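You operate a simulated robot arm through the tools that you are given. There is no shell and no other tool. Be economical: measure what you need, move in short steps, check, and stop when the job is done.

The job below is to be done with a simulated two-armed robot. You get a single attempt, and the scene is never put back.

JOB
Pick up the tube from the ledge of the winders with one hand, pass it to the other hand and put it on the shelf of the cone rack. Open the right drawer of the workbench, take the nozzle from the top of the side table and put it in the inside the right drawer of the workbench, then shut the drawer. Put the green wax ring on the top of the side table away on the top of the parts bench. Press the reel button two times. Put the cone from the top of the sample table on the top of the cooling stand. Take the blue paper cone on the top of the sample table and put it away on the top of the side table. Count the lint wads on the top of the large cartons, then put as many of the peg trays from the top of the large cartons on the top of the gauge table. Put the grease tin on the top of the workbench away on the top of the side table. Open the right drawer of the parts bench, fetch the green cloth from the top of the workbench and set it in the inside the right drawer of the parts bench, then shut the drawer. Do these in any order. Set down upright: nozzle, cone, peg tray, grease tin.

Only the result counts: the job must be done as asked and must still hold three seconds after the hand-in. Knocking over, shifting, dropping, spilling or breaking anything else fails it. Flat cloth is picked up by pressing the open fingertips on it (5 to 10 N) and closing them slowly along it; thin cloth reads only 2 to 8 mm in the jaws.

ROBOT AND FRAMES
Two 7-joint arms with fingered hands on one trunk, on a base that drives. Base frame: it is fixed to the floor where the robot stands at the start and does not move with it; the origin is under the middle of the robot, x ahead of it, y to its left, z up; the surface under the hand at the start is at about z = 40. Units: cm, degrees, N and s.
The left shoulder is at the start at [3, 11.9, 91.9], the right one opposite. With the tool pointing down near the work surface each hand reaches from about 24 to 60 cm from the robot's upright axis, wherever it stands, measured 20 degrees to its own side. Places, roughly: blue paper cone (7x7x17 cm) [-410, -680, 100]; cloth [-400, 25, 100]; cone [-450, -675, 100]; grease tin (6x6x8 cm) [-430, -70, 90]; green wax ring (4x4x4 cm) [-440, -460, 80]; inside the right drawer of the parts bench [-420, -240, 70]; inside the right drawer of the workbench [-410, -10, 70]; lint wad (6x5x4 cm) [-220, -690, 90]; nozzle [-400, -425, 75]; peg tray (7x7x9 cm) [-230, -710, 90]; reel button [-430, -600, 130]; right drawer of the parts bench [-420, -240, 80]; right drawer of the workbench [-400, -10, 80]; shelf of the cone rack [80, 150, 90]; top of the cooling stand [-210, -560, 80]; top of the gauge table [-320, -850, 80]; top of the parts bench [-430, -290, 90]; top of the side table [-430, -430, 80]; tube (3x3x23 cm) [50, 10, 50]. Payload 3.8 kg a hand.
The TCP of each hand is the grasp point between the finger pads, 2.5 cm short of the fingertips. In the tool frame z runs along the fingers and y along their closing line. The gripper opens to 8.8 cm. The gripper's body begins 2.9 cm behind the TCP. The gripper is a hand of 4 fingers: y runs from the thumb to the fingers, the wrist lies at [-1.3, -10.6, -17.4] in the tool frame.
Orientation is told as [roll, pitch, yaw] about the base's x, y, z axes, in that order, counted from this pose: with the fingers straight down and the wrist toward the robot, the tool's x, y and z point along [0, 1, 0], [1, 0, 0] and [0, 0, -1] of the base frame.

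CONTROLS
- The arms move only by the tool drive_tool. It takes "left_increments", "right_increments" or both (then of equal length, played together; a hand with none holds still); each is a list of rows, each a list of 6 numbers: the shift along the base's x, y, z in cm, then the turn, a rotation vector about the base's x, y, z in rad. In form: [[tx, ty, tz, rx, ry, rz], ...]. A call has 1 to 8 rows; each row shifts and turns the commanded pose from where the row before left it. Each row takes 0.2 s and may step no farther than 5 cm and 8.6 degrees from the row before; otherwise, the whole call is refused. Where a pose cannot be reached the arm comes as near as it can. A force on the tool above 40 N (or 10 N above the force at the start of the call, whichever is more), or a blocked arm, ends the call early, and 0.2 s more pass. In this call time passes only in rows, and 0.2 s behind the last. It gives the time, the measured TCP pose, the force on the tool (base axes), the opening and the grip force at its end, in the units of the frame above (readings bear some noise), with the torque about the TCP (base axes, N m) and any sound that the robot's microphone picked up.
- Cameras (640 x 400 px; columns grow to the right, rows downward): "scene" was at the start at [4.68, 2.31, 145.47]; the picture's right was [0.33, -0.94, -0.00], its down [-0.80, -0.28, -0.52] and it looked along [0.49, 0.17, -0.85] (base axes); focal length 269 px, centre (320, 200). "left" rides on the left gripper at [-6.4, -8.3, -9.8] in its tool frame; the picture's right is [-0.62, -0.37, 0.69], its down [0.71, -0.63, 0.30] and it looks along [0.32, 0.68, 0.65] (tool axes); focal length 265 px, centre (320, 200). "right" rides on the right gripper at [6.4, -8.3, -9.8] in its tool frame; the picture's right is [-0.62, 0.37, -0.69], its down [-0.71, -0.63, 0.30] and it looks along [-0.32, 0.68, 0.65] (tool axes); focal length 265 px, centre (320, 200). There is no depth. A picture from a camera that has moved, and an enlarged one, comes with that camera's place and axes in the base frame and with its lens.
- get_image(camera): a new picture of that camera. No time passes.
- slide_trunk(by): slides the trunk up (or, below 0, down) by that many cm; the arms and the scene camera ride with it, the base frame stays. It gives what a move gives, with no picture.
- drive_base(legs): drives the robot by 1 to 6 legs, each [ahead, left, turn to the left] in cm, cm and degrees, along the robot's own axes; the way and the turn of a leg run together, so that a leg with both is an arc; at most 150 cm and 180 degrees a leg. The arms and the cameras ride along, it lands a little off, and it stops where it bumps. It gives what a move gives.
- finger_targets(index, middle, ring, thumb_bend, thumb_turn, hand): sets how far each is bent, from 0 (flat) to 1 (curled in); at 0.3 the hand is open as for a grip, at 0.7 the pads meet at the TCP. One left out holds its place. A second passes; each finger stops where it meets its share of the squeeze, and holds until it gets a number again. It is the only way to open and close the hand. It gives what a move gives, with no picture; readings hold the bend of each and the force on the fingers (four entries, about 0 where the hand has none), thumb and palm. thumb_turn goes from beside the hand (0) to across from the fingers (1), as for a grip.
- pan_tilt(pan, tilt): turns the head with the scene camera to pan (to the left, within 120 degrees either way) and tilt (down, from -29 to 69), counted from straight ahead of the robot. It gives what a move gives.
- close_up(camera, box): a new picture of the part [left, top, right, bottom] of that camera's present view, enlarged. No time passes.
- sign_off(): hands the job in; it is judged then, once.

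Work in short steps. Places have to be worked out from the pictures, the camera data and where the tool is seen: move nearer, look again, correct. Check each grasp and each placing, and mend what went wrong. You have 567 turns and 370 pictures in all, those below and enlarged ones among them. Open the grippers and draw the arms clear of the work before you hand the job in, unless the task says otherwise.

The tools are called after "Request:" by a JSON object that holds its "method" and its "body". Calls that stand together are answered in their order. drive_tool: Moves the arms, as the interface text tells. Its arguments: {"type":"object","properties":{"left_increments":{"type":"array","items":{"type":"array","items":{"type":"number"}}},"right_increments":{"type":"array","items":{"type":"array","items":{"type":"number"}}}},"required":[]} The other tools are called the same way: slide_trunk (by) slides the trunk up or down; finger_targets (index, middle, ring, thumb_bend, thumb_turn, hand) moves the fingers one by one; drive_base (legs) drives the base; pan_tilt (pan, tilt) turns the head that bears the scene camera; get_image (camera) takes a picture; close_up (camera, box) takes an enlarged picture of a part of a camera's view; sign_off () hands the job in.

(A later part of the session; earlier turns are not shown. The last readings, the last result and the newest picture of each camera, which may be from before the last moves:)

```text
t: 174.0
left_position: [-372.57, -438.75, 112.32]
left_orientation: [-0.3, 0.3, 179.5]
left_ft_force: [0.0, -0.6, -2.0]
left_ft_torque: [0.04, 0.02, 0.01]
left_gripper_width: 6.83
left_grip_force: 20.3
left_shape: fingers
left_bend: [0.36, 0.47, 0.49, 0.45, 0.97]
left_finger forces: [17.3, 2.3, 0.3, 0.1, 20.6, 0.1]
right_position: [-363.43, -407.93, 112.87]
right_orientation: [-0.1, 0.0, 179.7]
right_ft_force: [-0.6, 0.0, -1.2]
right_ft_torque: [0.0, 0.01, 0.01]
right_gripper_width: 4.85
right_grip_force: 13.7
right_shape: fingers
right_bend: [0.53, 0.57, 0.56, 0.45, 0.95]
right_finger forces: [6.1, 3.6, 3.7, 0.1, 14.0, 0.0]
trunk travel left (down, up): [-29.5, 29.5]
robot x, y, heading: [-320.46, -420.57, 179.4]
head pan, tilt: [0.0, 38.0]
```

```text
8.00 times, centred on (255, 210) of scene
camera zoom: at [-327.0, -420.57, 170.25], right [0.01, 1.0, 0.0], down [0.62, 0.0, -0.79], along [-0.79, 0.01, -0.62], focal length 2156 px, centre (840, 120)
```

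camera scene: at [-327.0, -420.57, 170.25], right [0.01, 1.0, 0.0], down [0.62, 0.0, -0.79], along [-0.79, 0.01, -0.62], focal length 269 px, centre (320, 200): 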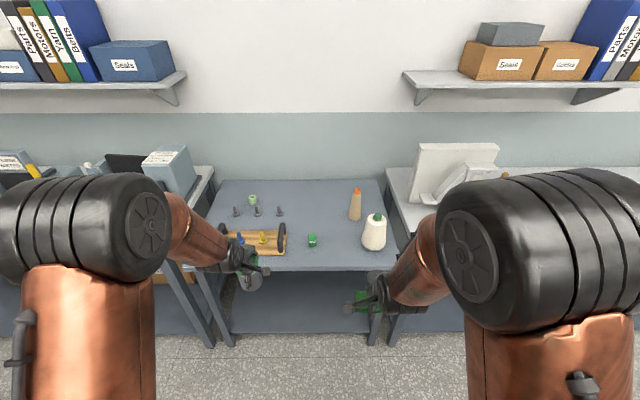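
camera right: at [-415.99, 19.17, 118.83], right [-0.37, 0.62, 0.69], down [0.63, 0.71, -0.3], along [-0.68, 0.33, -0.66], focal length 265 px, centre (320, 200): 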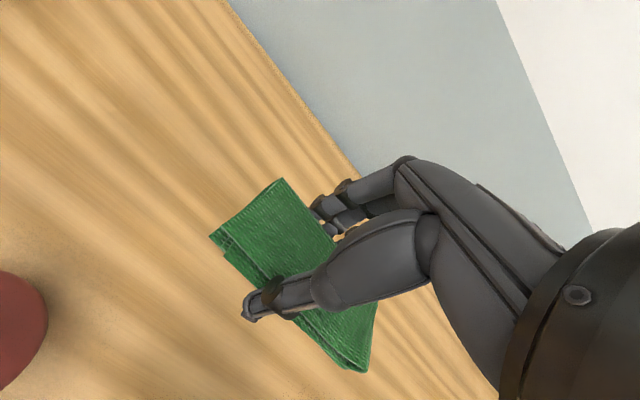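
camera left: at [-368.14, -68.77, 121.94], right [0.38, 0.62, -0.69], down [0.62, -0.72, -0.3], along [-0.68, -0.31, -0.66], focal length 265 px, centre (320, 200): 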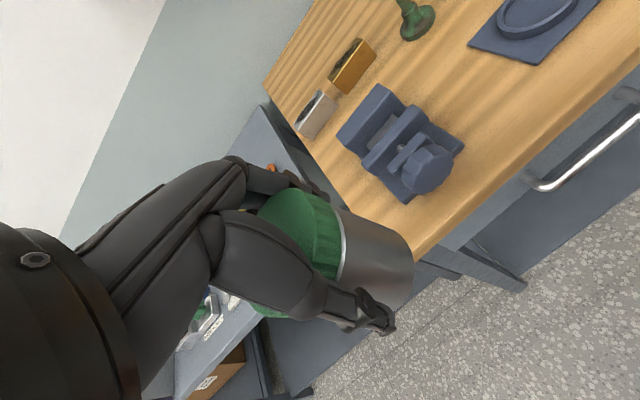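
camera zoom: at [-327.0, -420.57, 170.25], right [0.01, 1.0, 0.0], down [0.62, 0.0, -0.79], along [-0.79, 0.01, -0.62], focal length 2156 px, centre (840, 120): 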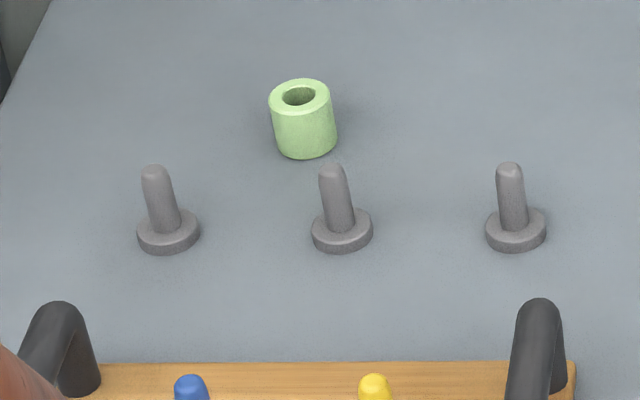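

The green "THICK" block at ≈[−414, −423] best matches the nozzle (splicer nozzle); light-green wax ring at ≈[−443, −456]. First place the tin at about [−438, −426]. Drive closer.

Request:
{"method": "drive_tool", "body": {"right_increments": [[4, 0, 3, 0, 0, 0], [3, 0, 3, 0, 0, 0]]}}

Request:
{"method": "drive_base", "body": {"legs": [[48, -4, 0.5]]}}

Request:
{"method": "drive_tool", "body": {"left_increments": [[-4, 4, 0, 0, 0, 0], [-4, 3, 0, 0, 0, 0], [-4, 1, 0, 0, 0, 0]]}}

Request:
{"method": "pan_tilt", "body": {"pan": 0, "tilt": 52}}

Request:
{"method": "get_image", "body": {"camera": "scene"}}

Request:
{"method": "get_image", "body": {"camera": "left"}}

```text
t: 174.6
left_position: [-372.33, -438.65, 112.19]
left_orientation: [-0.1, 0.2, 179.5]
left_ft_force: [1.4, -0.4, -2.8]
left_ft_torque: [0.02, 0.03, 0.02]
left_gripper_width: 6.85
left_grip_force: 19.9
left_shape: fingers
left_bend: [0.36, 0.47, 0.49, 0.45, 0.97]
left_finger forces: [17.1, 2.2, 0.2, 0.1, 20.7, 0.0]
right_position: [-356.89, -408.09, 119.22]
right_orientation: [-0.1, 0.3, 179.6]
right_ft_force: [-0.4, -0.3, -0.3]
right_ft_torque: [0.02, 0.01, 0.0]
right_gripper_width: 4.91
right_grip_force: 13.4
right_shape: fingers
right_bend: [0.53, 0.57, 0.56, 0.45, 0.95]
right_finger forces: [6.0, 3.6, 3.7, 0.0, 13.9, 0.0]
right hand out of reach, approached as far as the arm can: row 2
trunk travel left (down, up): [-29.5, 29.5]
robot x, y, heading: [-320.15, -420.46, 179.6]
head pan, tilt: [0.0, 38.0]
```

```text
t: 177.5
left_position: [-420.62, -435.18, 112.06]
left_orientation: [-0.2, 0.2, -179.9]
left_ft_force: [0.1, -0.3, -1.8]
left_ft_torque: [0.03, -0.01, -0.01]
left_gripper_width: 6.83
left_grip_force: 20.5
left_shape: fingers
left_bend: [0.36, 0.47, 0.49, 0.45, 0.97]
left_finger forces: [17.1, 2.2, 0.3, 0.0, 20.5, 0.0]
right_position: [-405.44, -404.3, 119.14]
right_orientation: [-0.1, 0.4, -179.8]
right_ft_force: [0.4, 0.0, -0.2]
right_ft_torque: [0.01, 0.02, 0.04]
right_gripper_width: 4.86
right_grip_force: 13.7
right_shape: fingers
right_bend: [0.53, 0.57, 0.56, 0.45, 0.95]
right_finger forces: [5.9, 3.6, 3.7, 0.0, 14.0, 0.0]
trunk travel left (down, up): [-29.5, 29.5]
robot x, y, heading: [-368.91, -416.68, -179.9]
head pan, tilt: [0.0, 38.0]
```

```text
refused: row 1 steps farther than a row can; nothing moved
```

```text
t: 178.2
left_position: [-420.48, -435.19, 112.07]
left_orientation: [-0.1, 0.1, -179.9]
left_ft_force: [1.0, -0.7, -2.1]
left_ft_torque: [0.03, -0.02, -0.02]
left_gripper_width: 6.85
left_grip_force: 20.0
left_shape: fingers
left_bend: [0.36, 0.47, 0.49, 0.45, 0.97]
left_finger forces: [17.1, 2.2, 0.3, 0.0, 20.5, 0.0]
right_position: [-405.34, -404.23, 119.11]
right_orientation: [-0.1, 0.2, -179.7]
right_ft_force: [-0.6, -0.4, -0.7]
right_ft_torque: [0.03, 0.01, 0.04]
right_gripper_width: 4.87
right_grip_force: 13.8
right_shape: fingers
right_bend: [0.53, 0.57, 0.56, 0.45, 0.95]
right_finger forces: [6.0, 3.6, 3.7, 0.1, 14.0, 0.0]
trunk travel left (down, up): [-29.5, 29.5]
robot x, y, heading: [-368.7, -416.42, -179.9]
head pan, tilt: [0.0, 52.0]
```

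```text
277 pictures are left
camera scene: at [-374.07, -416.5, 168.28], right [0.0, 1.0, 0.0], down [0.79, 0.0, -0.62], along [-0.62, 0.0, -0.79], focal length 269 px, centre (320, 200)
```

scene: 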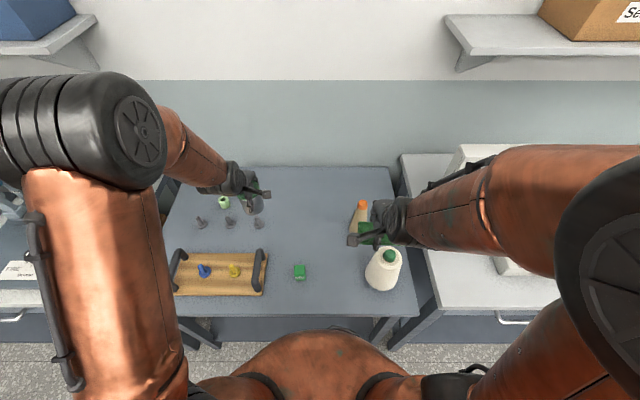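

```text
276 pictures are left
camera left: at [-412.24, -428.78, 121.94], right [0.37, 0.62, -0.69], down [0.63, -0.71, -0.3], along [-0.68, -0.32, -0.66], focal length 265 px, centre (320, 200)
```

left: 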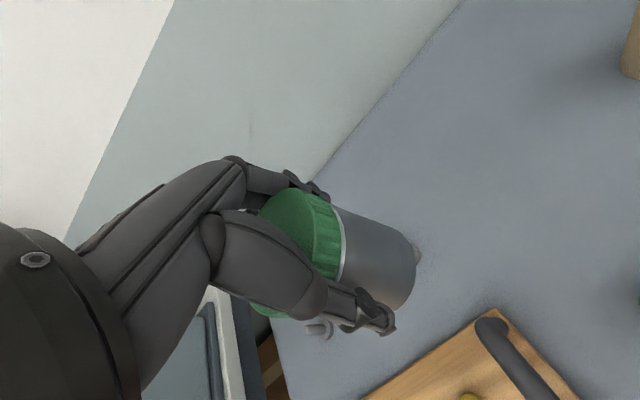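

Table height ≈ 77 confirmed. Move the tin over [−436, −425].

Request:
{"method": "drive_tool", "body": {"left_increments": [[-3.5, 3, 0, 0, 0, 0], [-4, 2.5, 0, 0, 0, 0], [-4, 2.5, 0, 0, 0, 0], [-4, 2, 0, 0, 0, 0], [0, 0, -4, 0, 0, 0], [0, 0, -4, 0, 0, 0], [0, 0, -4, 0, 0, 0]]}}

Request:
{"method": "close_up", "body": {"camera": "scene", "box": [160, 150, 400, 300]}}

Request:
{"method": "get_image", "body": {"camera": "left"}}

```text
t: 179.8
left_position: [-435.96, -425.17, 99.98]
left_orientation: [-0.2, 0.2, -179.9]
left_ft_force: [0.1, -1.2, -2.6]
left_ft_torque: [0.0, 0.03, 0.02]
left_gripper_width: 6.75
left_grip_force: 19.1
left_shape: fingers
left_bend: [0.36, 0.47, 0.5, 0.45, 0.97]
left_finger forces: [16.2, 2.0, 0.3, 0.1, 19.2, 0.0]
right_position: [-405.44, -404.31, 119.1]
right_orientation: [0.0, 0.3, -179.8]
right_ft_force: [-0.2, 0.4, 0.9]
right_ft_torque: [0.0, 0.0, 0.0]
right_gripper_width: 4.85
right_grip_force: 14.2
right_shape: fingers
right_bend: [0.53, 0.57, 0.56, 0.45, 0.95]
right_finger forces: [6.0, 3.6, 3.7, 0.0, 14.0, 0.1]
trunk travel left (down, up): [-29.5, 29.5]
robot x, y, heading: [-368.91, -416.21, -179.9]
head pan, tilt: [0.0, 52.0]
```

```text
2.67 times, centred on (280, 225) of scene
camera zoom: at [-374.19, -416.52, 168.27], right [0.0, 1.0, 0.0], down [0.79, 0.0, -0.61], along [-0.61, 0.0, -0.79], focal length 718 px, centre (427, 133)
```

zoom: 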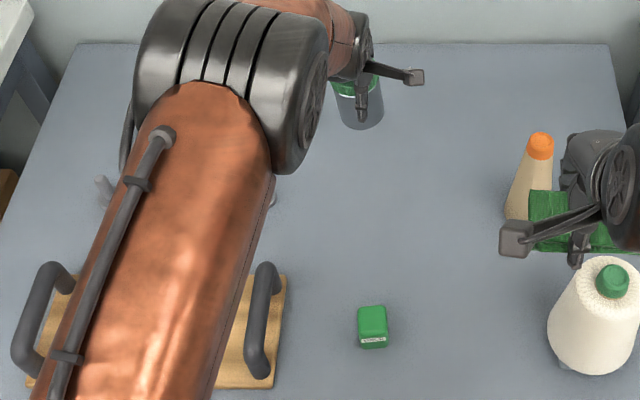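

```text
274 pictures are left
camera left: at [-427.79, -418.67, 109.83], right [0.37, 0.62, -0.69], down [0.63, -0.71, -0.3], along [-0.68, -0.32, -0.66], focal length 265 px, centre (320, 200)
```

left: 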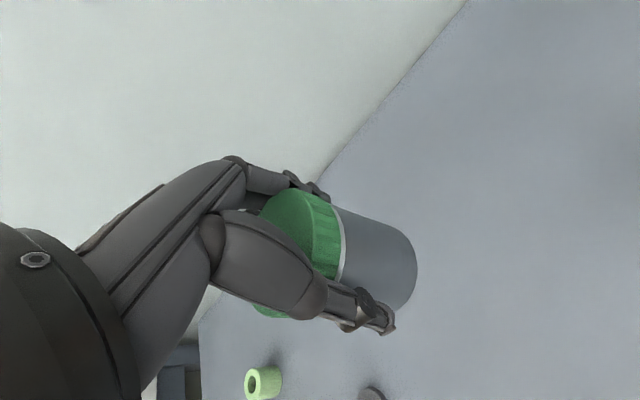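

Lower toward the table (target TCP ≈ 82.5), stepwise.

Request:
{"method": "drive_tool", "body": {"left_increments": [[0, 0, -4, 0, 0, 0], [0, 0, -4, 0, 0, 0], [0, 0, -4, 0, 0, 0]]}}

Request:
{"method": "get_image", "body": {"camera": "scene"}}

Request:
{"method": "get_image", "body": {"camera": "right"}}

```text
t: 180.6
left_position: [-436.07, -425.21, 88.05]
left_orientation: [-0.2, 0.2, -179.9]
left_ft_force: [0.8, -0.1, -3.3]
left_ft_torque: [0.05, 0.01, 0.0]
left_gripper_width: 6.74
left_grip_force: 18.6
left_shape: fingers
left_bend: [0.36, 0.48, 0.5, 0.45, 0.97]
left_finger forces: [16.2, 1.9, 0.1, 0.1, 19.2, 0.0]
right_position: [-405.58, -404.23, 119.16]
right_orientation: [0.0, 0.3, -179.7]
right_ft_force: [-0.2, -0.3, -1.3]
right_ft_torque: [0.01, -0.01, 0.01]
right_gripper_width: 4.87
right_grip_force: 13.5
right_shape: fingers
right_bend: [0.53, 0.57, 0.56, 0.45, 0.95]
right_finger forces: [5.9, 3.6, 3.7, 0.0, 14.0, 0.0]
trunk travel left (down, up): [-29.5, 29.5]
robot x, y, heading: [-368.4, -416.79, -180.1]
head pan, tilt: [0.0, 52.0]
```

```text
273 pictures are left
camera scene: at [-374.16, -416.51, 168.27], right [0.0, 1.0, 0.0], down [0.79, 0.0, -0.61], along [-0.61, 0.0, -0.79], focal length 269 px, centre (320, 200)
```

scene: 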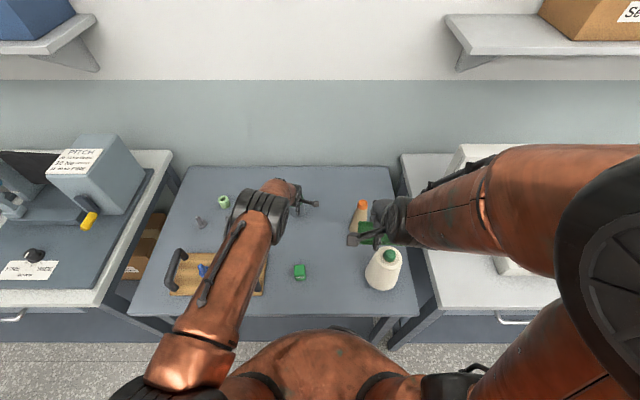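

```text
272 pictures are left
camera right: at [-397.08, -410.56, 128.95], right [-0.38, 0.62, 0.69], down [0.63, 0.72, -0.3], along [-0.68, 0.32, -0.66], focal length 265 px, centre (320, 200)
```

right: 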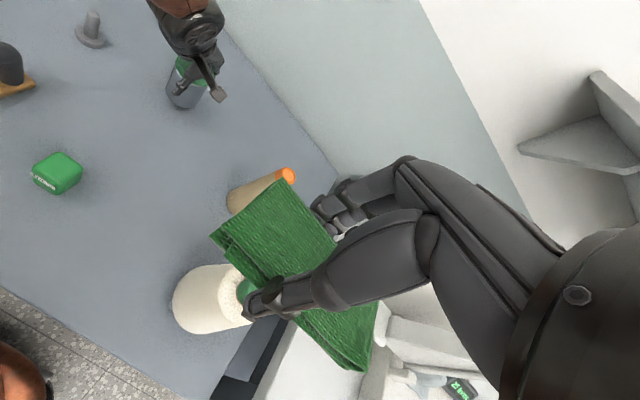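

Clear. Lower further to contact.

Request:
{"method": "drive_tool", "body": {"left_increments": [[0, 0, -2.5, 0, 0, 0], [0, 0, -1.5, 0, 0, 0], [0, 0, -0.5, 0, 0, 0]]}}

Request:
{"method": "drive_tool", "body": {"left_increments": [[0, 0, -0.4, 0, 0, 0], [0, 0, -0.3, 0, 0, 0]]}}

```text
t: 181.2
left_position: [-436.98, -424.95, 85.82]
left_orientation: [-0.5, -1.6, -179.9]
left_ft_force: [7.5, -1.3, 23.6]
left_ft_torque: [0.06, 0.04, 0.0]
left_gripper_width: 6.68
left_grip_force: 24.3
left_shape: fingers
left_bend: [0.39, 0.48, 0.49, 0.47, 0.96]
left_finger forces: [15.7, 2.0, 1.0, 0.0, 29.3, 0.0]
right_position: [-405.22, -404.24, 119.26]
right_orientation: [-0.1, 0.1, -179.6]
right_ft_force: [-0.1, 1.0, -0.6]
right_ft_torque: [0.04, 0.01, 0.02]
right_gripper_width: 4.86
right_grip_force: 13.6
right_shape: fingers
right_bend: [0.53, 0.57, 0.56, 0.45, 0.95]
right_finger forces: [6.0, 3.5, 3.8, 0.0, 13.9, 0.0]
trunk travel left (down, up): [-29.5, 29.5]
robot x, y, heading: [-368.81, -416.48, -179.7]
head pan, tilt: [0.0, 52.0]
stopped in row 3 (left hand): the force on the tool passed its limit at 47 N (the readings are from after the stop); the commanded pose is now the measured one
```

```text
t: 181.8
left_position: [-437.51, -424.92, 85.91]
left_orientation: [-0.6, -2.5, -179.8]
left_ft_force: [7.6, -1.8, 19.4]
left_ft_torque: [0.11, -0.15, -0.01]
left_gripper_width: 6.58
left_grip_force: 23.0
left_shape: fingers
left_bend: [0.39, 0.48, 0.49, 0.47, 0.97]
left_finger forces: [13.8, 1.6, 1.2, 0.0, 29.7, 0.1]
right_position: [-405.09, -404.28, 119.24]
right_orientation: [-0.1, 0.2, -179.7]
right_ft_force: [-0.4, -0.2, -0.7]
right_ft_torque: [-0.02, 0.0, 0.0]
right_gripper_width: 4.88
right_grip_force: 13.2
right_shape: fingers
right_bend: [0.53, 0.57, 0.56, 0.45, 0.95]
right_finger forces: [6.0, 3.7, 3.7, 0.0, 13.9, 0.1]
trunk travel left (down, up): [-29.5, 29.5]
robot x, y, heading: [-368.48, -416.19, -179.8]
head pan, tilt: [0.0, 52.0]
stopped in row 2 (left hand): the force on the tool passed its limit at 43 N (the readings are from after the stop); the commanded pose is now the measured one
```

The table is higher (≈80) than estimated: contact. Ease up and inspect.

Request:
{"method": "drive_tool", "body": {"left_increments": [[0.5, 0, 0.5, 0, -0.03, 0]]}}

Request:
{"method": "get_image", "body": {"camera": "left"}}

Request:
{"method": "close_up", "body": {"camera": "right", "box": [100, 0, 260, 100]}}

```text
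t: 182.2
left_position: [-436.93, -424.93, 85.95]
left_orientation: [-0.5, -0.3, -180.0]
left_ft_force: [-3.4, -0.1, 5.8]
left_ft_torque: [0.02, 0.39, 0.0]
left_gripper_width: 6.57
left_grip_force: 21.9
left_shape: fingers
left_bend: [0.38, 0.47, 0.48, 0.47, 0.97]
left_finger forces: [18.8, 3.1, 2.4, 0.0, 19.6, 0.0]
right_position: [-405.47, -404.25, 119.03]
right_orientation: [-0.1, 0.2, -179.7]
right_ft_force: [-0.3, 0.3, -0.4]
right_ft_torque: [-0.01, 0.0, -0.02]
right_gripper_width: 4.85
right_grip_force: 13.2
right_shape: fingers
right_bend: [0.53, 0.57, 0.56, 0.45, 0.95]
right_finger forces: [6.0, 3.6, 3.7, 0.1, 13.9, 0.0]
trunk travel left (down, up): [-29.5, 29.5]
robot x, y, heading: [-369.49, -416.31, -179.7]
head pan, tilt: [0.0, 52.0]
```

```text
271 pictures are left
camera left: at [-428.54, -418.61, 95.78], right [0.36, 0.63, -0.69], down [0.63, -0.71, -0.31], along [-0.69, -0.32, -0.65], focal length 265 px, centre (320, 200)
```

left: 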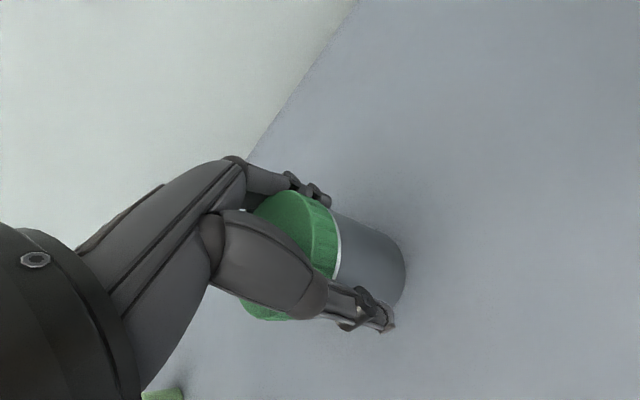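

```text
4.00 times, centred on (180, 50) of right
camera zoom: at [-397.05, -410.54, 128.95], right [-0.37, 0.62, 0.69], down [0.63, 0.72, -0.3], along [-0.68, 0.32, -0.66], focal length 1062 px, centre (880, 800)
```

zoom: 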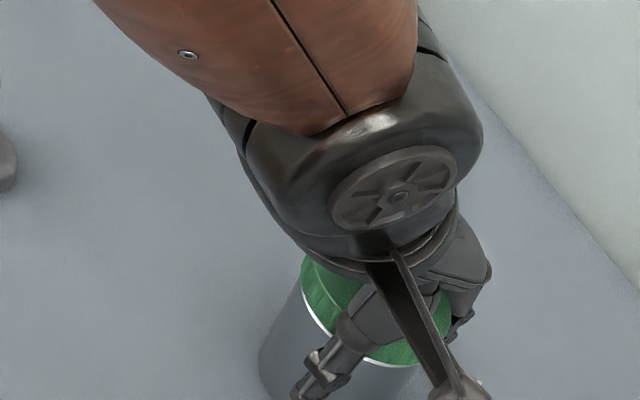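

The tin sits on the table upright. Open the left hand.

Request:
{"method": "drive_tool", "body": {"left_increments": [[0, 0, 0.2, 0, 0.005, 0]]}}

Request:
{"method": "finger_targets", "body": {"hand": "left", "index": 0.2, "middle": 0.2, "ring": 0.2, "thumb_bend": 0.2}}

Request:
{"method": "drive_tool", "body": {"left_increments": [[0, 0, 2, 0, 0, 0], [0, 0, 3, 0, 0, 0], [0, 0, 4, 0, 0, 0], [0, 0, 4, 0, 0, 0], [0, 0, 2, 0, 0, 0]]}}

Request:
{"method": "get_image", "body": {"camera": "left"}}

Request:
{"method": "get_image", "body": {"camera": "right"}}

```text
t: 182.6
left_position: [-436.71, -424.9, 86.02]
left_orientation: [-0.5, -0.3, -180.1]
left_ft_force: [-1.0, 0.8, 0.7]
left_ft_torque: [0.02, 0.15, -0.04]
left_gripper_width: 6.57
left_grip_force: 20.3
left_shape: fingers
left_bend: [0.38, 0.47, 0.48, 0.47, 0.97]
left_finger forces: [16.7, 2.4, 1.7, 0.0, 20.0, 0.1]
right_position: [-405.41, -404.33, 119.2]
right_orientation: [0.0, 0.3, -179.7]
right_ft_force: [-0.5, 1.0, 0.0]
right_ft_torque: [0.02, 0.05, 0.02]
right_gripper_width: 4.85
right_grip_force: 13.8
right_shape: fingers
right_bend: [0.53, 0.57, 0.56, 0.45, 0.95]
right_finger forces: [6.1, 3.6, 3.7, 0.0, 13.9, 0.0]
trunk travel left (down, up): [-29.5, 29.5]
robot x, y, heading: [-368.56, -416.6, -179.8]
head pan, tilt: [0.0, 52.0]
```

```text
t: 183.6
left_position: [-436.86, -425.04, 86.25]
left_orientation: [-0.4, -0.6, -179.9]
left_ft_force: [0.0, 0.2, 0.2]
left_ft_torque: [-0.02, -0.04, -0.03]
left_gripper_width: 10.33
left_grip_force: 0.0
left_shape: fingers
left_bend: [0.2, 0.2, 0.2, 0.2, 0.97]
left_finger forces: [0.1, 0.0, 0.0, 0.0, 0.0, 0.0]
right_position: [-405.45, -404.24, 119.21]
right_orientation: [-0.1, 0.2, -179.7]
right_ft_force: [-0.2, 0.5, -1.1]
right_ft_torque: [0.01, 0.0, 0.06]
right_gripper_width: 4.84
right_grip_force: 14.0
right_shape: fingers
right_bend: [0.53, 0.57, 0.56, 0.45, 0.95]
right_finger forces: [6.1, 3.6, 3.7, 0.1, 14.0, 0.1]
trunk travel left (down, up): [-29.5, 29.5]
robot x, y, heading: [-368.65, -416.64, -179.9]
head pan, tilt: [0.0, 52.0]
```

```text
t: 184.8
left_position: [-436.84, -425.06, 101.07]
left_orientation: [-0.4, -0.4, -180.0]
left_ft_force: [-1.1, 0.5, -1.3]
left_ft_torque: [-0.01, 0.01, 0.01]
left_gripper_width: 10.33
left_grip_force: 0.1
left_shape: fingers
left_bend: [0.2, 0.2, 0.2, 0.2, 0.97]
left_finger forces: [0.0, 0.0, 0.1, 0.1, 0.0, 0.1]
right_position: [-405.29, -404.36, 119.16]
right_orientation: [-0.2, 0.2, -179.7]
right_ft_force: [0.3, 0.9, -1.6]
right_ft_torque: [-0.01, 0.02, 0.0]
right_gripper_width: 4.87
right_grip_force: 13.9
right_shape: fingers
right_bend: [0.53, 0.57, 0.56, 0.45, 0.95]
right_finger forces: [5.9, 3.5, 3.6, 0.1, 13.9, 0.1]
trunk travel left (down, up): [-29.5, 29.5]
robot x, y, heading: [-368.38, -416.4, -179.6]
head pan, tilt: [0.0, 52.0]
```

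```text
269 pictures are left
camera left: at [-428.38, -418.63, 110.97], right [0.36, 0.63, -0.69], down [0.63, -0.71, -0.32], along [-0.69, -0.32, -0.65], focal length 265 px, centre (320, 200)
```

left: 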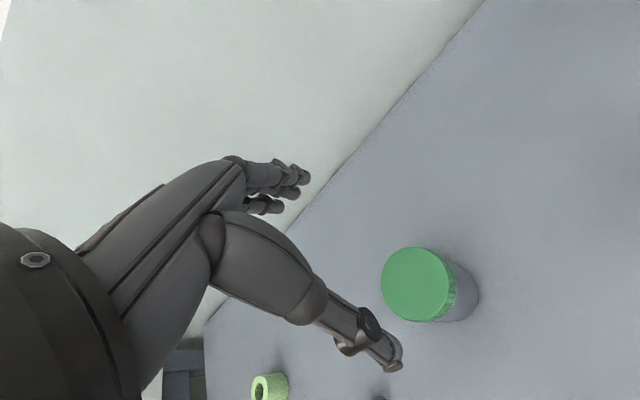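

```text
268 pictures are left
camera right: at [-397.0, -410.54, 128.97], right [-0.37, 0.62, 0.69], down [0.63, 0.72, -0.3], along [-0.68, 0.32, -0.66], focal length 265 px, centre (320, 200)
```

right: 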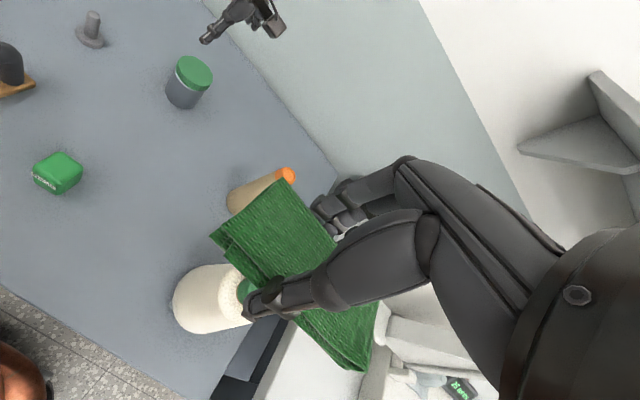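

Tin placed upright. Next the wax ring at ≈[−440, −454]. Raise the left hand and drive 28 cm left, 5 ahead.

Request:
{"method": "drive_tool", "body": {"left_increments": [[3, 0, 4, 0, 0, 0], [4, 0, 3, 0, 0, 0]]}}

Request:
{"method": "drive_base", "body": {"legs": [[5, 26, 0]]}}

Request:
{"method": "get_image", "body": {"camera": "left"}}

Request:
{"method": "get_image", "body": {"camera": "scene"}}

```text
t: 185.4
left_position: [-429.66, -425.09, 108.38]
left_orientation: [-0.5, -0.6, -180.0]
left_ft_force: [-0.3, -0.4, 0.3]
left_ft_torque: [-0.01, 0.01, -0.05]
left_gripper_width: 10.34
left_grip_force: 0.1
left_shape: fingers
left_bend: [0.2, 0.2, 0.2, 0.2, 0.97]
left_finger forces: [0.1, 0.1, 0.0, 0.1, 0.0, 0.0]
right_position: [-405.29, -404.3, 119.18]
right_orientation: [-0.1, 0.2, -179.6]
right_ft_force: [0.2, 0.8, 0.3]
right_ft_torque: [0.0, 0.01, -0.04]
right_gripper_width: 4.85
right_grip_force: 13.8
right_shape: fingers
right_bend: [0.53, 0.57, 0.56, 0.45, 0.95]
right_finger forces: [5.9, 3.5, 3.7, 0.0, 13.9, 0.0]
trunk travel left (down, up): [-29.5, 29.5]
robot x, y, heading: [-368.25, -416.76, -179.8]
head pan, tilt: [0.0, 52.0]
```

```text
t: 187.3
left_position: [-434.76, -451.16, 108.23]
left_orientation: [-0.5, -0.5, -179.9]
left_ft_force: [0.2, 0.6, -0.4]
left_ft_torque: [0.01, 0.03, -0.01]
left_gripper_width: 10.32
left_grip_force: 0.0
left_shape: fingers
left_bend: [0.2, 0.2, 0.2, 0.2, 0.97]
left_finger forces: [0.1, 0.0, 0.1, 0.1, 0.0, 0.0]
right_position: [-410.27, -430.57, 119.17]
right_orientation: [-0.1, 0.4, -179.7]
right_ft_force: [-0.2, 0.2, -1.6]
right_ft_torque: [-0.01, -0.02, -0.03]
right_gripper_width: 4.88
right_grip_force: 13.5
right_shape: fingers
right_bend: [0.53, 0.57, 0.56, 0.45, 0.95]
right_finger forces: [6.1, 3.6, 3.6, 0.1, 13.9, 0.1]
trunk travel left (down, up): [-29.5, 29.5]
robot x, y, heading: [-373.97, -442.45, -179.7]
head pan, tilt: [0.0, 52.0]
```

```text
267 pictures are left
camera left: at [-426.35, -444.81, 117.98], right [0.36, 0.63, -0.69], down [0.63, -0.71, -0.32], along [-0.69, -0.32, -0.65], focal length 265 px, centre (320, 200)
```

left: 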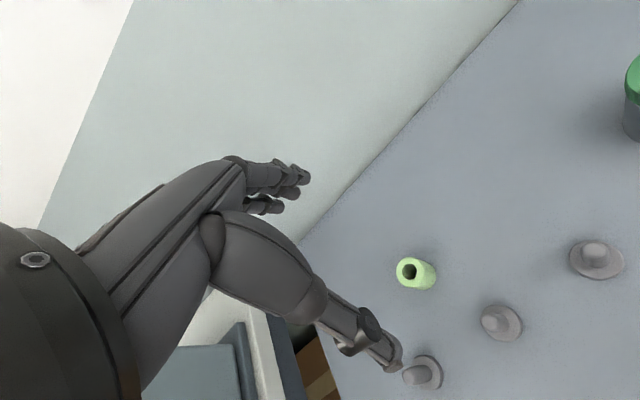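

```text
266 pictures are left
camera scene: at [-379.0, -442.62, 168.27], right [0.0, 1.0, 0.0], down [0.79, 0.0, -0.62], along [-0.62, 0.0, -0.79], focal length 269 px, centre (320, 200)
```

scene: 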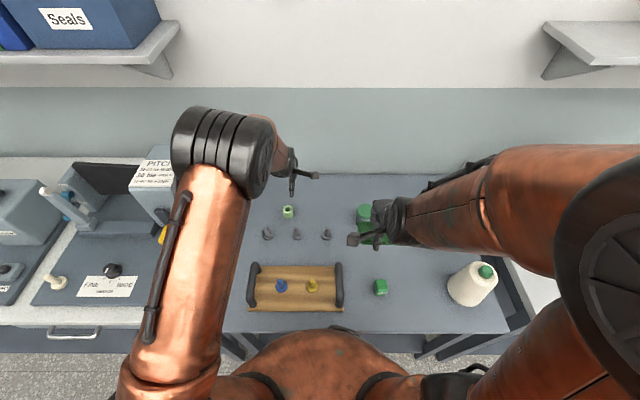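

Ring at [−440.8, −455], top ≈ 84.5. Move over it and descend.

Request:
{"method": "drive_tool", "body": {"left_increments": [[-3.2, -1.9, 0, 0, 0, 0], [-3.2, -1.9, 0, 0, 0, 0], [0, 0, -4, 0, 0, 0], [0, 0, -4, 0, 0, 0], [0, 0, -4, 0, 0, 0], [0, 0, -4, 0, 0, 0]]}}

Request:
{"method": "get_image", "body": {"camera": "left"}}

```text
t: 188.7
left_position: [-441.25, -454.91, 92.24]
left_orientation: [-0.4, -0.6, -179.9]
left_ft_force: [-1.3, -0.7, -0.5]
left_ft_torque: [0.01, 0.02, 0.0]
left_gripper_width: 10.33
left_grip_force: 0.0
left_shape: fingers
left_bend: [0.2, 0.2, 0.2, 0.2, 0.97]
left_finger forces: [0.0, 0.1, 0.0, 0.0, 0.0, 0.1]
right_position: [-410.33, -430.4, 119.24]
right_orientation: [-0.1, 0.4, -179.7]
right_ft_force: [-0.7, -0.1, -0.5]
right_ft_torque: [-0.02, 0.01, 0.0]
right_gripper_width: 4.86
right_grip_force: 13.9
right_shape: fingers
right_bend: [0.53, 0.57, 0.56, 0.45, 0.95]
right_finger forces: [6.0, 3.6, 3.6, 0.0, 14.0, 0.1]
trunk travel left (down, up): [-29.5, 29.5]
robot x, y, heading: [-374.08, -442.87, -179.8]
head pan, tilt: [0.0, 52.0]
```

```text
265 pictures are left
camera left: at [-432.81, -448.53, 101.99], right [0.36, 0.63, -0.69], down [0.63, -0.71, -0.32], along [-0.69, -0.32, -0.65], focal length 265 px, centre (320, 200)
```

left: 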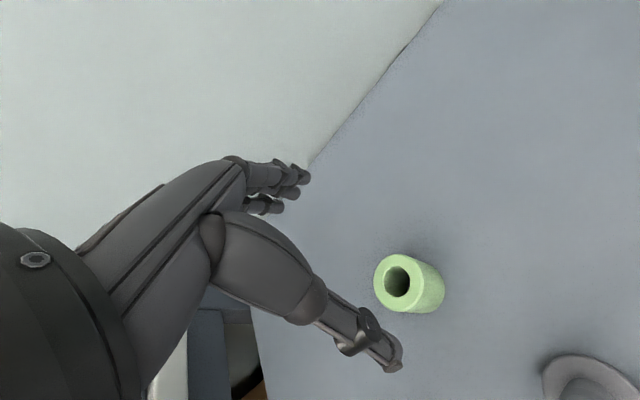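

Centred. Set opening 0.35, lower to z ≈ 83.4 and close.

Request:
{"method": "finger_targets", "body": {"hand": "left", "index": 0.35, "middle": 0.35, "ring": 0.35, "thumb_bend": 0.35}}

Request:
{"method": "drive_tool", "body": {"left_increments": [[0.6, 0, -3, 0, 0, 0], [0, 0, -3, 0, 0, 0], [0, 0, -1.6, 0, 0, 0], [0, 0, -0.8, 0, 0, 0]]}}

Request:
{"method": "get_image", "body": {"camera": "left"}}

```text
t: 189.7
left_position: [-441.21, -454.9, 92.27]
left_orientation: [-0.5, -0.4, -179.9]
left_ft_force: [0.3, 1.0, 0.5]
left_ft_torque: [-0.01, -0.01, 0.03]
left_gripper_width: 7.52
left_grip_force: 0.1
left_shape: fingers
left_bend: [0.35, 0.35, 0.35, 0.35, 0.97]
left_finger forces: [0.0, 0.1, 0.0, 0.0, 0.0, 0.1]
right_position: [-410.4, -430.36, 119.11]
right_orientation: [0.0, 0.3, -179.7]
right_ft_force: [0.6, 0.5, -0.1]
right_ft_torque: [-0.05, 0.01, -0.01]
right_gripper_width: 4.85
right_grip_force: 13.9
right_shape: fingers
right_bend: [0.53, 0.57, 0.56, 0.45, 0.95]
right_finger forces: [5.9, 3.6, 3.6, 0.0, 13.9, 0.0]
trunk travel left (down, up): [-29.5, 29.5]
robot x, y, heading: [-373.72, -443.02, -179.3]
head pan, tilt: [0.0, 52.0]
```

```text
t: 190.7
left_position: [-440.53, -454.82, 83.72]
left_orientation: [-0.5, -0.5, -180.0]
left_ft_force: [-0.5, 0.4, 0.8]
left_ft_torque: [-0.02, 0.01, 0.0]
left_gripper_width: 7.5
left_grip_force: 0.0
left_shape: fingers
left_bend: [0.35, 0.35, 0.35, 0.35, 0.97]
left_finger forces: [0.1, 0.2, 0.0, 0.0, 0.1, 0.1]
right_position: [-410.27, -430.24, 119.15]
right_orientation: [-0.2, 0.3, -179.7]
right_ft_force: [0.3, 0.5, -0.3]
right_ft_torque: [0.01, -0.03, 0.01]
right_gripper_width: 4.85
right_grip_force: 13.6
right_shape: fingers
right_bend: [0.53, 0.57, 0.56, 0.45, 0.95]
right_finger forces: [6.0, 3.7, 3.6, 0.0, 14.0, 0.0]
trunk travel left (down, up): [-29.5, 29.5]
robot x, y, heading: [-373.66, -442.08, -179.7]
head pan, tilt: [0.0, 52.0]
```

```text
264 pictures are left
camera left: at [-432.13, -448.58, 93.56], right [0.36, 0.63, -0.69], down [0.63, -0.71, -0.32], along [-0.69, -0.32, -0.65], focal length 265 px, centre (320, 200)
```

left: 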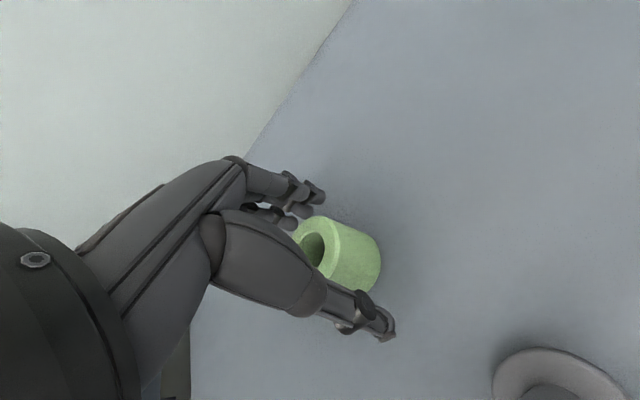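

The ring is between thumb and fingers. Close.

Request:
{"method": "finger_targets", "body": {"hand": "left", "index": 0.62, "middle": 0.62, "ring": 0.6, "thumb_bend": 0.62}}

Request:
{"method": "drive_tool", "body": {"left_increments": [[0, 0, 0.8, 0, 0, 0], [0, 0, 1.5, 0, 0, 0], [0, 0, 2, 0, 0, 0]]}}

Request:
{"method": "get_image", "body": {"camera": "left"}}

```text
t: 191.7
left_position: [-440.54, -454.86, 83.82]
left_orientation: [-0.4, -0.4, -179.9]
left_ft_force: [-0.9, -0.6, 0.4]
left_ft_torque: [-0.02, 0.04, 0.02]
left_gripper_width: 2.99
left_grip_force: 6.1
left_shape: fingers
left_bend: [0.57, 0.57, 0.6, 0.55, 0.97]
left_finger forces: [2.4, 3.8, 0.1, 0.1, 6.1, 0.0]
right_position: [-410.39, -430.3, 119.07]
right_orientation: [-0.1, 0.4, -179.7]
right_ft_force: [0.7, -0.6, 0.0]
right_ft_torque: [-0.03, 0.0, -0.03]
right_gripper_width: 4.86
right_grip_force: 14.2
right_shape: fingers
right_bend: [0.53, 0.57, 0.56, 0.45, 0.95]
right_finger forces: [6.0, 3.5, 3.6, 0.1, 13.9, 0.0]
trunk travel left (down, up): [-29.5, 29.5]
robot x, y, heading: [-373.65, -442.55, -179.7]
head pan, tilt: [0.0, 52.0]
```

```text
t: 192.5
left_position: [-440.55, -454.83, 88.05]
left_orientation: [-0.5, -0.4, -179.9]
left_ft_force: [-0.6, -0.4, -0.5]
left_ft_torque: [0.04, -0.01, -0.01]
left_gripper_width: 2.97
left_grip_force: 6.3
left_shape: fingers
left_bend: [0.57, 0.57, 0.6, 0.55, 0.97]
left_finger forces: [2.5, 3.6, 0.1, 0.0, 6.1, 0.1]
right_position: [-410.2, -430.37, 119.25]
right_orientation: [0.0, 0.2, -179.8]
right_ft_force: [0.3, -0.1, 0.2]
right_ft_torque: [-0.02, 0.0, -0.03]
right_gripper_width: 4.9
right_grip_force: 13.8
right_shape: fingers
right_bend: [0.53, 0.57, 0.56, 0.45, 0.95]
right_finger forces: [6.0, 3.7, 3.6, 0.0, 13.9, 0.0]
trunk travel left (down, up): [-29.5, 29.5]
robot x, y, heading: [-373.46, -442.33, -179.6]
head pan, tilt: [0.0, 52.0]
```

```text
263 pictures are left
camera left: at [-432.12, -448.56, 97.9], right [0.36, 0.63, -0.69], down [0.63, -0.71, -0.32], along [-0.69, -0.32, -0.65], focal length 265 px, centre (320, 200)
```

left: 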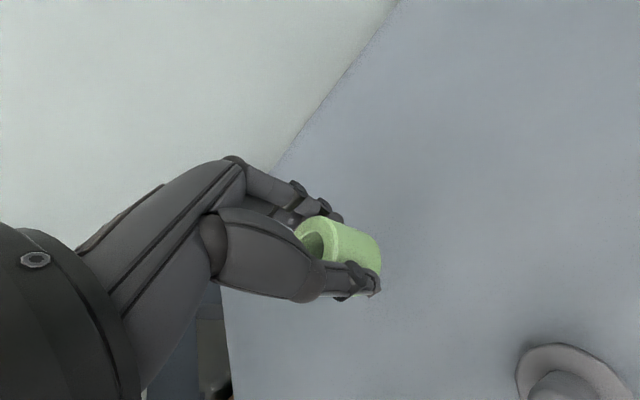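

Ring held. Raise, retract, back off and drive to the parts bench.

Request:
{"method": "drive_tool", "body": {"left_increments": [[0, 0, 4.5, 0, 0, 0], [0, 0, 4.5, 0, 0, 0], [0, 0, 4.5, 0, 0, 0], [0, 0, 4.5, 0, 0, 0], [0, 0, 4.5, 0, 0, 0], [4.5, 0, 0, 0, 0, 0], [4.5, 0, 0, 0, 0, 0], [4.5, 0, 0, 0, 0, 0]]}}

Request:
{"method": "drive_base", "body": {"legs": [[-54, 0, 0], [0, -130, 0], [0, -25, 0]]}}

Request:
{"method": "pan_tilt", "body": {"pan": 0, "tilt": 38}}

Request:
{"method": "get_image", "body": {"camera": "scene"}}

Request:
{"method": "get_image", "body": {"camera": "left"}}

```text
t: 194.3
left_position: [-427.0, -454.82, 110.75]
left_orientation: [-0.5, -0.6, -179.9]
left_ft_force: [0.2, 0.7, -0.5]
left_ft_torque: [-0.02, 0.03, -0.01]
left_gripper_width: 2.93
left_grip_force: 5.9
left_shape: fingers
left_bend: [0.57, 0.57, 0.6, 0.55, 0.97]
left_finger forces: [2.5, 3.6, 0.1, 0.1, 5.8, 0.1]
right_position: [-410.31, -430.25, 119.19]
right_orientation: [0.0, 0.2, -179.7]
right_ft_force: [-0.2, 0.0, -0.6]
right_ft_torque: [0.0, 0.0, 0.0]
right_gripper_width: 4.84
right_grip_force: 13.8
right_shape: fingers
right_bend: [0.53, 0.57, 0.56, 0.45, 0.95]
right_finger forces: [5.9, 3.7, 3.6, 0.0, 14.0, 0.1]
trunk travel left (down, up): [-29.5, 29.5]
robot x, y, heading: [-373.57, -442.21, -179.8]
head pan, tilt: [0.0, 52.0]
```

```text
t: 205.0
left_position: [-374.13, -298.55, 110.59]
left_orientation: [-0.5, -0.5, -179.8]
left_ft_force: [0.0, -0.4, -0.4]
left_ft_torque: [-0.02, 0.03, 0.0]
left_gripper_width: 2.95
left_grip_force: 6.1
left_shape: fingers
left_bend: [0.57, 0.57, 0.6, 0.55, 0.97]
left_finger forces: [2.6, 3.6, 0.0, 0.0, 5.7, 0.0]
right_position: [-357.41, -274.04, 119.1]
right_orientation: [0.0, 0.3, -179.6]
right_ft_force: [-0.4, -0.5, -0.4]
right_ft_torque: [0.0, -0.04, 0.01]
right_gripper_width: 4.87
right_grip_force: 13.4
right_shape: fingers
right_bend: [0.53, 0.57, 0.56, 0.45, 0.95]
right_finger forces: [5.9, 3.6, 3.6, 0.0, 13.8, 0.0]
trunk travel left (down, up): [-29.5, 29.5]
robot x, y, heading: [-320.64, -286.14, -179.6]
head pan, tilt: [0.0, 52.0]
```

```text
t: 205.8
left_position: [-374.22, -298.65, 110.69]
left_orientation: [-0.4, -0.4, -179.8]
left_ft_force: [0.5, -0.4, -0.1]
left_ft_torque: [-0.01, 0.03, -0.02]
left_gripper_width: 2.94
left_grip_force: 6.2
left_shape: fingers
left_bend: [0.57, 0.57, 0.6, 0.55, 0.97]
left_finger forces: [2.4, 3.6, 0.0, 0.0, 5.7, 0.0]
right_position: [-357.33, -274.1, 119.2]
right_orientation: [0.0, 0.4, -179.6]
right_ft_force: [0.0, 0.5, -0.3]
right_ft_torque: [0.0, -0.02, 0.03]
right_gripper_width: 4.86
right_grip_force: 13.6
right_shape: fingers
right_bend: [0.53, 0.57, 0.56, 0.45, 0.95]
right_finger forces: [6.1, 3.6, 3.5, 0.0, 13.8, 0.1]
trunk travel left (down, up): [-29.5, 29.5]
robot x, y, heading: [-320.77, -286.23, -179.8]
head pan, tilt: [0.0, 38.0]
```

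```text
262 pictures are left
camera scene: at [-327.2, -286.17, 170.25], right [-0.01, 1.0, 0.0], down [0.62, 0.0, -0.79], along [-0.79, 0.0, -0.62], focal length 269 px, centre (320, 200)
```

scene: 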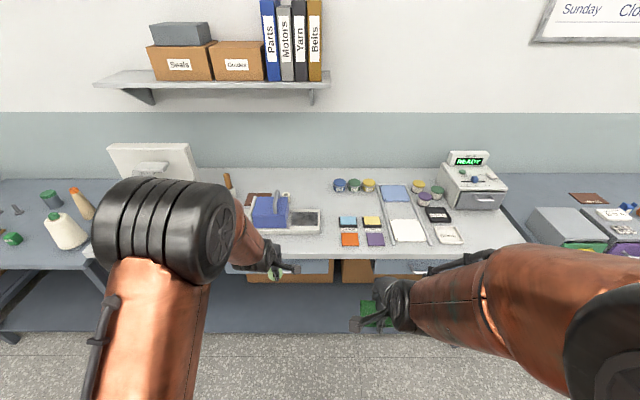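

```text
261 pictures are left
camera left: at [-365.8, -292.25, 120.39], right [0.36, 0.63, -0.69], down [0.63, -0.71, -0.32], along [-0.69, -0.32, -0.65], focal length 265 px, centre (320, 200)
```

left: 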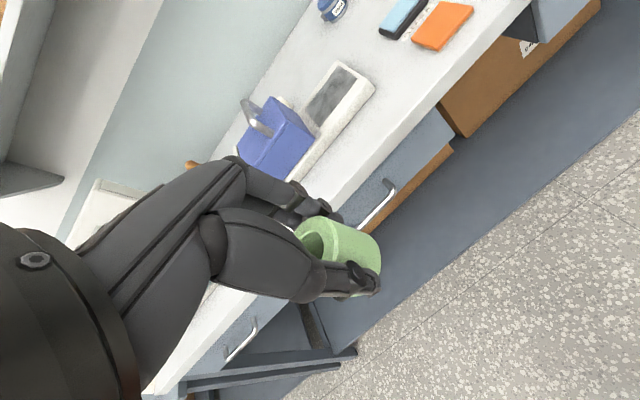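

Parts bench. Zoom to see free spots and the drawers.

Request:
{"method": "close_up", "body": {"camera": "scene", "box": [200, 160, 520, 360]}}

Request:
{"method": "get_image", "body": {"camera": "right"}}

```text
2.00 times, centred on (360, 260) of scene
camera zoom: at [-327.2, -286.17, 170.25], right [-0.01, 1.0, 0.0], down [0.62, 0.0, -0.79], along [-0.79, 0.0, -0.62], focal length 539 px, centre (240, 80)
```

zoom: 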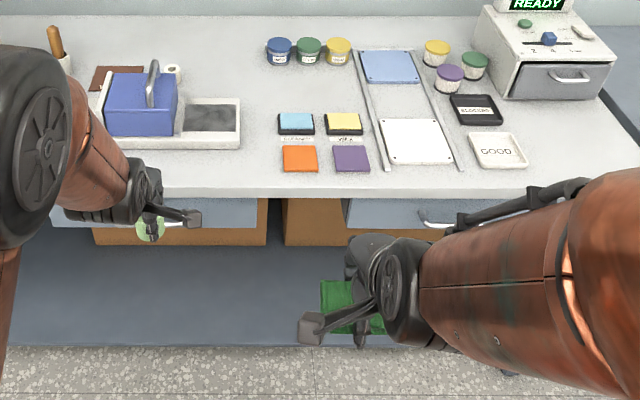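

```text
259 pictures are left
camera right: at [-349.05, -280.28, 128.97], right [-0.38, 0.62, 0.69], down [0.63, 0.72, -0.3], along [-0.68, 0.32, -0.66], focal length 265 px, centre (320, 200)
```

right: 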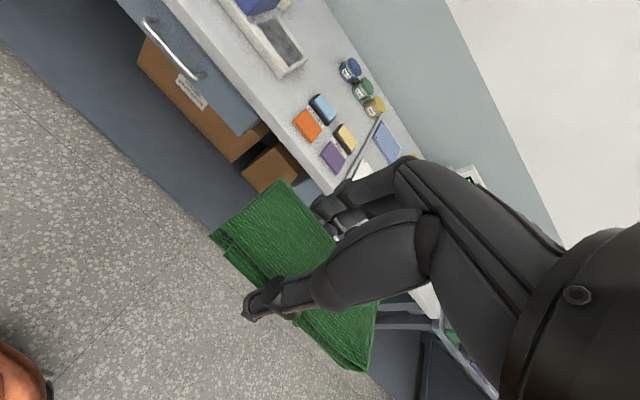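

Free spot for the ring: ≈[−433, −290] between the blue device and the jars. Drive closer and re-view.

Request:
{"method": "drive_base", "body": {"legs": [[46, 0, -0.3]]}}

Request:
{"method": "pan_tilt", "body": {"pan": 0, "tilt": 52}}

Request:
{"method": "get_image", "body": {"camera": "scene"}}

Request:
{"method": "get_image", "body": {"camera": "left"}}

```text
t: 208.5
left_position: [-420.12, -298.48, 110.5]
left_orientation: [-0.5, -0.6, 179.8]
left_ft_force: [-0.3, 0.2, -0.7]
left_ft_torque: [0.01, 0.02, 0.01]
left_gripper_width: 2.94
left_grip_force: 6.4
left_shape: fingers
left_bend: [0.57, 0.57, 0.6, 0.55, 0.97]
left_finger forces: [2.6, 3.6, 0.1, 0.1, 5.8, 0.0]
right_position: [-403.26, -273.93, 119.21]
right_orientation: [-0.1, 0.3, -179.8]
right_ft_force: [-0.2, -0.4, -0.7]
right_ft_torque: [0.02, -0.03, -0.03]
right_gripper_width: 4.86
right_grip_force: 13.8
right_shape: fingers
right_bend: [0.53, 0.57, 0.56, 0.45, 0.95]
right_finger forces: [6.0, 3.7, 3.7, 0.1, 14.0, 0.0]
trunk travel left (down, up): [-29.5, 29.5]
robot x, y, heading: [-366.55, -286.41, 179.8]
head pan, tilt: [0.0, 38.0]
```

```text
t: 209.3
left_position: [-420.02, -298.35, 110.67]
left_orientation: [-0.5, -0.6, 179.8]
left_ft_force: [0.0, -0.1, -0.2]
left_ft_torque: [0.01, 0.01, 0.03]
left_gripper_width: 2.92
left_grip_force: 6.1
left_shape: fingers
left_bend: [0.57, 0.57, 0.6, 0.55, 0.97]
left_finger forces: [2.5, 3.6, 0.0, 0.0, 5.8, 0.1]
right_position: [-403.21, -273.96, 119.18]
right_orientation: [-0.1, 0.3, -179.9]
right_ft_force: [0.4, 0.8, -0.9]
right_ft_torque: [0.01, -0.02, 0.0]
right_gripper_width: 4.84
right_grip_force: 13.8
right_shape: fingers
right_bend: [0.53, 0.57, 0.56, 0.45, 0.95]
right_finger forces: [5.9, 3.6, 3.5, 0.0, 14.0, 0.1]
trunk travel left (down, up): [-29.5, 29.5]
robot x, y, heading: [-366.57, -286.27, 180.0]
head pan, tilt: [0.0, 52.0]
```

```text
258 pictures are left
camera scene: at [-371.89, -286.25, 168.28], right [0.0, 1.0, 0.0], down [0.79, 0.0, -0.62], along [-0.62, 0.0, -0.79], focal length 269 px, centre (320, 200)
```

scene: 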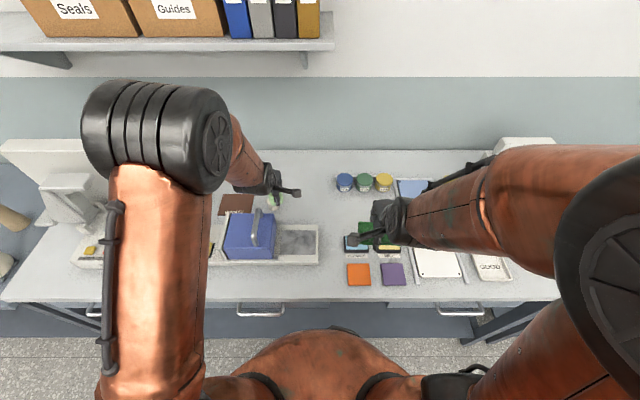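

```text
257 pictures are left
camera left: at [-411.65, -292.09, 120.4], right [0.36, 0.62, -0.69], down [0.63, -0.71, -0.32], along [-0.69, -0.32, -0.65], focal length 265 px, centre (320, 200)
```

left: 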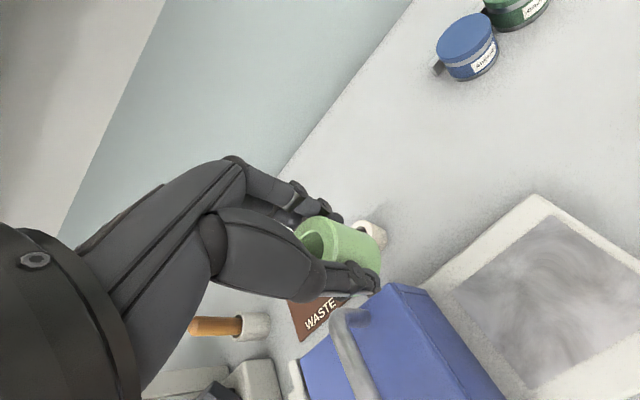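

Bench top ≈ 88. Move the ring over [−434, −290] and lower.

Request:
{"method": "drive_tool", "body": {"left_increments": [[-4, 2.8, 0, 0, 0, 0], [-4, 2.8, 0, 0, 0, 0], [-4, 2.8, 0, 0, 0, 0], [-2, 0, -4, 0, 0, 0], [0, 0, -4, 0, 0, 0], [0, 0, -4, 0, 0, 0], [0, 0, -4, 0, 0, 0]]}}

Request:
{"method": "get_image", "body": {"camera": "left"}}

```text
t: 210.9
left_position: [-434.19, -289.96, 94.75]
left_orientation: [-0.5, -0.5, 179.8]
left_ft_force: [0.2, 0.2, -1.4]
left_ft_torque: [0.01, 0.02, -0.04]
left_gripper_width: 2.9
left_grip_force: 6.0
left_shape: fingers
left_bend: [0.58, 0.58, 0.6, 0.55, 0.97]
left_finger forces: [2.4, 3.5, 0.1, 0.0, 5.6, 0.0]
right_position: [-403.2, -273.91, 119.15]
right_orientation: [-0.1, 0.3, -179.9]
right_ft_force: [-0.4, 0.1, -0.6]
right_ft_torque: [0.02, -0.01, -0.03]
right_gripper_width: 4.85
right_grip_force: 13.7
right_shape: fingers
right_bend: [0.53, 0.57, 0.56, 0.45, 0.95]
right_finger forces: [6.0, 3.6, 3.6, 0.0, 13.8, 0.1]
trunk travel left (down, up): [-29.5, 29.5]
robot x, y, heading: [-366.54, -286.37, 180.2]
head pan, tilt: [0.0, 52.0]
```

```text
256 pictures are left
camera left: at [-425.76, -283.75, 104.42], right [0.36, 0.63, -0.69], down [0.63, -0.71, -0.32], along [-0.69, -0.32, -0.65], focal length 265 px, centre (320, 200)
```

left: 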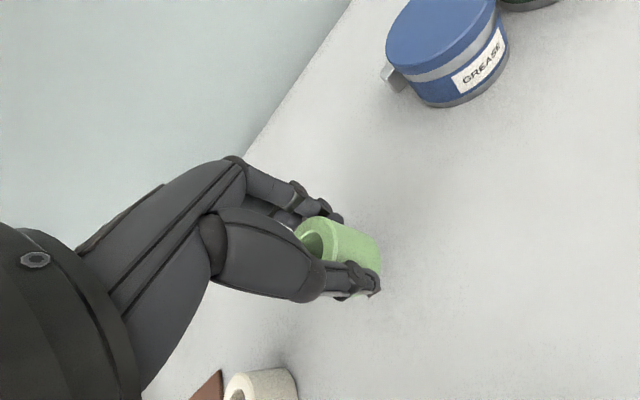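

Clear spot. Lower to contact.

Request:
{"method": "drive_tool", "body": {"left_increments": [[0, 0, -1.5, 0, 0, 0], [0, 0, -0.8, 0, 0, 0], [0, 0, -0.5, 0, 0, 0]]}}

Request:
{"method": "drive_tool", "body": {"left_increments": [[0, 0, -0.4, 0, 0, 0], [0, 0, -0.3, 0, 0, 0]]}}

```text
t: 211.7
left_position: [-434.08, -290.05, 91.91]
left_orientation: [-0.4, -0.6, 179.9]
left_ft_force: [0.3, 0.0, -0.3]
left_ft_torque: [0.03, 0.01, -0.03]
left_gripper_width: 2.92
left_grip_force: 6.1
left_shape: fingers
left_bend: [0.58, 0.58, 0.6, 0.55, 0.97]
left_finger forces: [2.5, 3.5, 0.1, 0.0, 5.6, 0.0]
right_position: [-403.13, -273.86, 119.13]
right_orientation: [-0.1, 0.3, -179.9]
right_ft_force: [0.2, 0.1, -0.5]
right_ft_torque: [-0.01, 0.0, 0.01]
right_gripper_width: 4.86
right_grip_force: 13.6
right_shape: fingers
right_bend: [0.53, 0.57, 0.56, 0.45, 0.95]
right_finger forces: [6.0, 3.6, 3.6, 0.0, 13.8, 0.0]
trunk travel left (down, up): [-29.5, 29.5]
robot x, y, heading: [-366.41, -286.49, 179.9]
head pan, tilt: [0.0, 52.0]
```

```text
t: 212.3
left_position: [-434.22, -289.84, 91.34]
left_orientation: [-0.7, -0.8, 179.8]
left_ft_force: [-1.1, 0.9, 10.1]
left_ft_torque: [0.01, 0.07, -0.02]
left_gripper_width: 2.86
left_grip_force: 6.9
left_shape: fingers
left_bend: [0.58, 0.57, 0.6, 0.56, 0.96]
left_finger forces: [2.7, 4.8, 0.0, 0.0, 6.3, 0.1]
right_position: [-403.11, -273.88, 119.27]
right_orientation: [0.0, 0.2, -179.8]
right_ft_force: [-0.1, -0.1, -1.1]
right_ft_torque: [-0.01, 0.02, -0.01]
right_gripper_width: 4.84
right_grip_force: 13.4
right_shape: fingers
right_bend: [0.53, 0.57, 0.56, 0.45, 0.95]
right_finger forces: [6.1, 3.6, 3.6, 0.0, 13.8, 0.1]
trunk travel left (down, up): [-29.5, 29.5]
robot x, y, heading: [-366.07, -286.41, 180.1]
head pan, tilt: [0.0, 52.0]
```

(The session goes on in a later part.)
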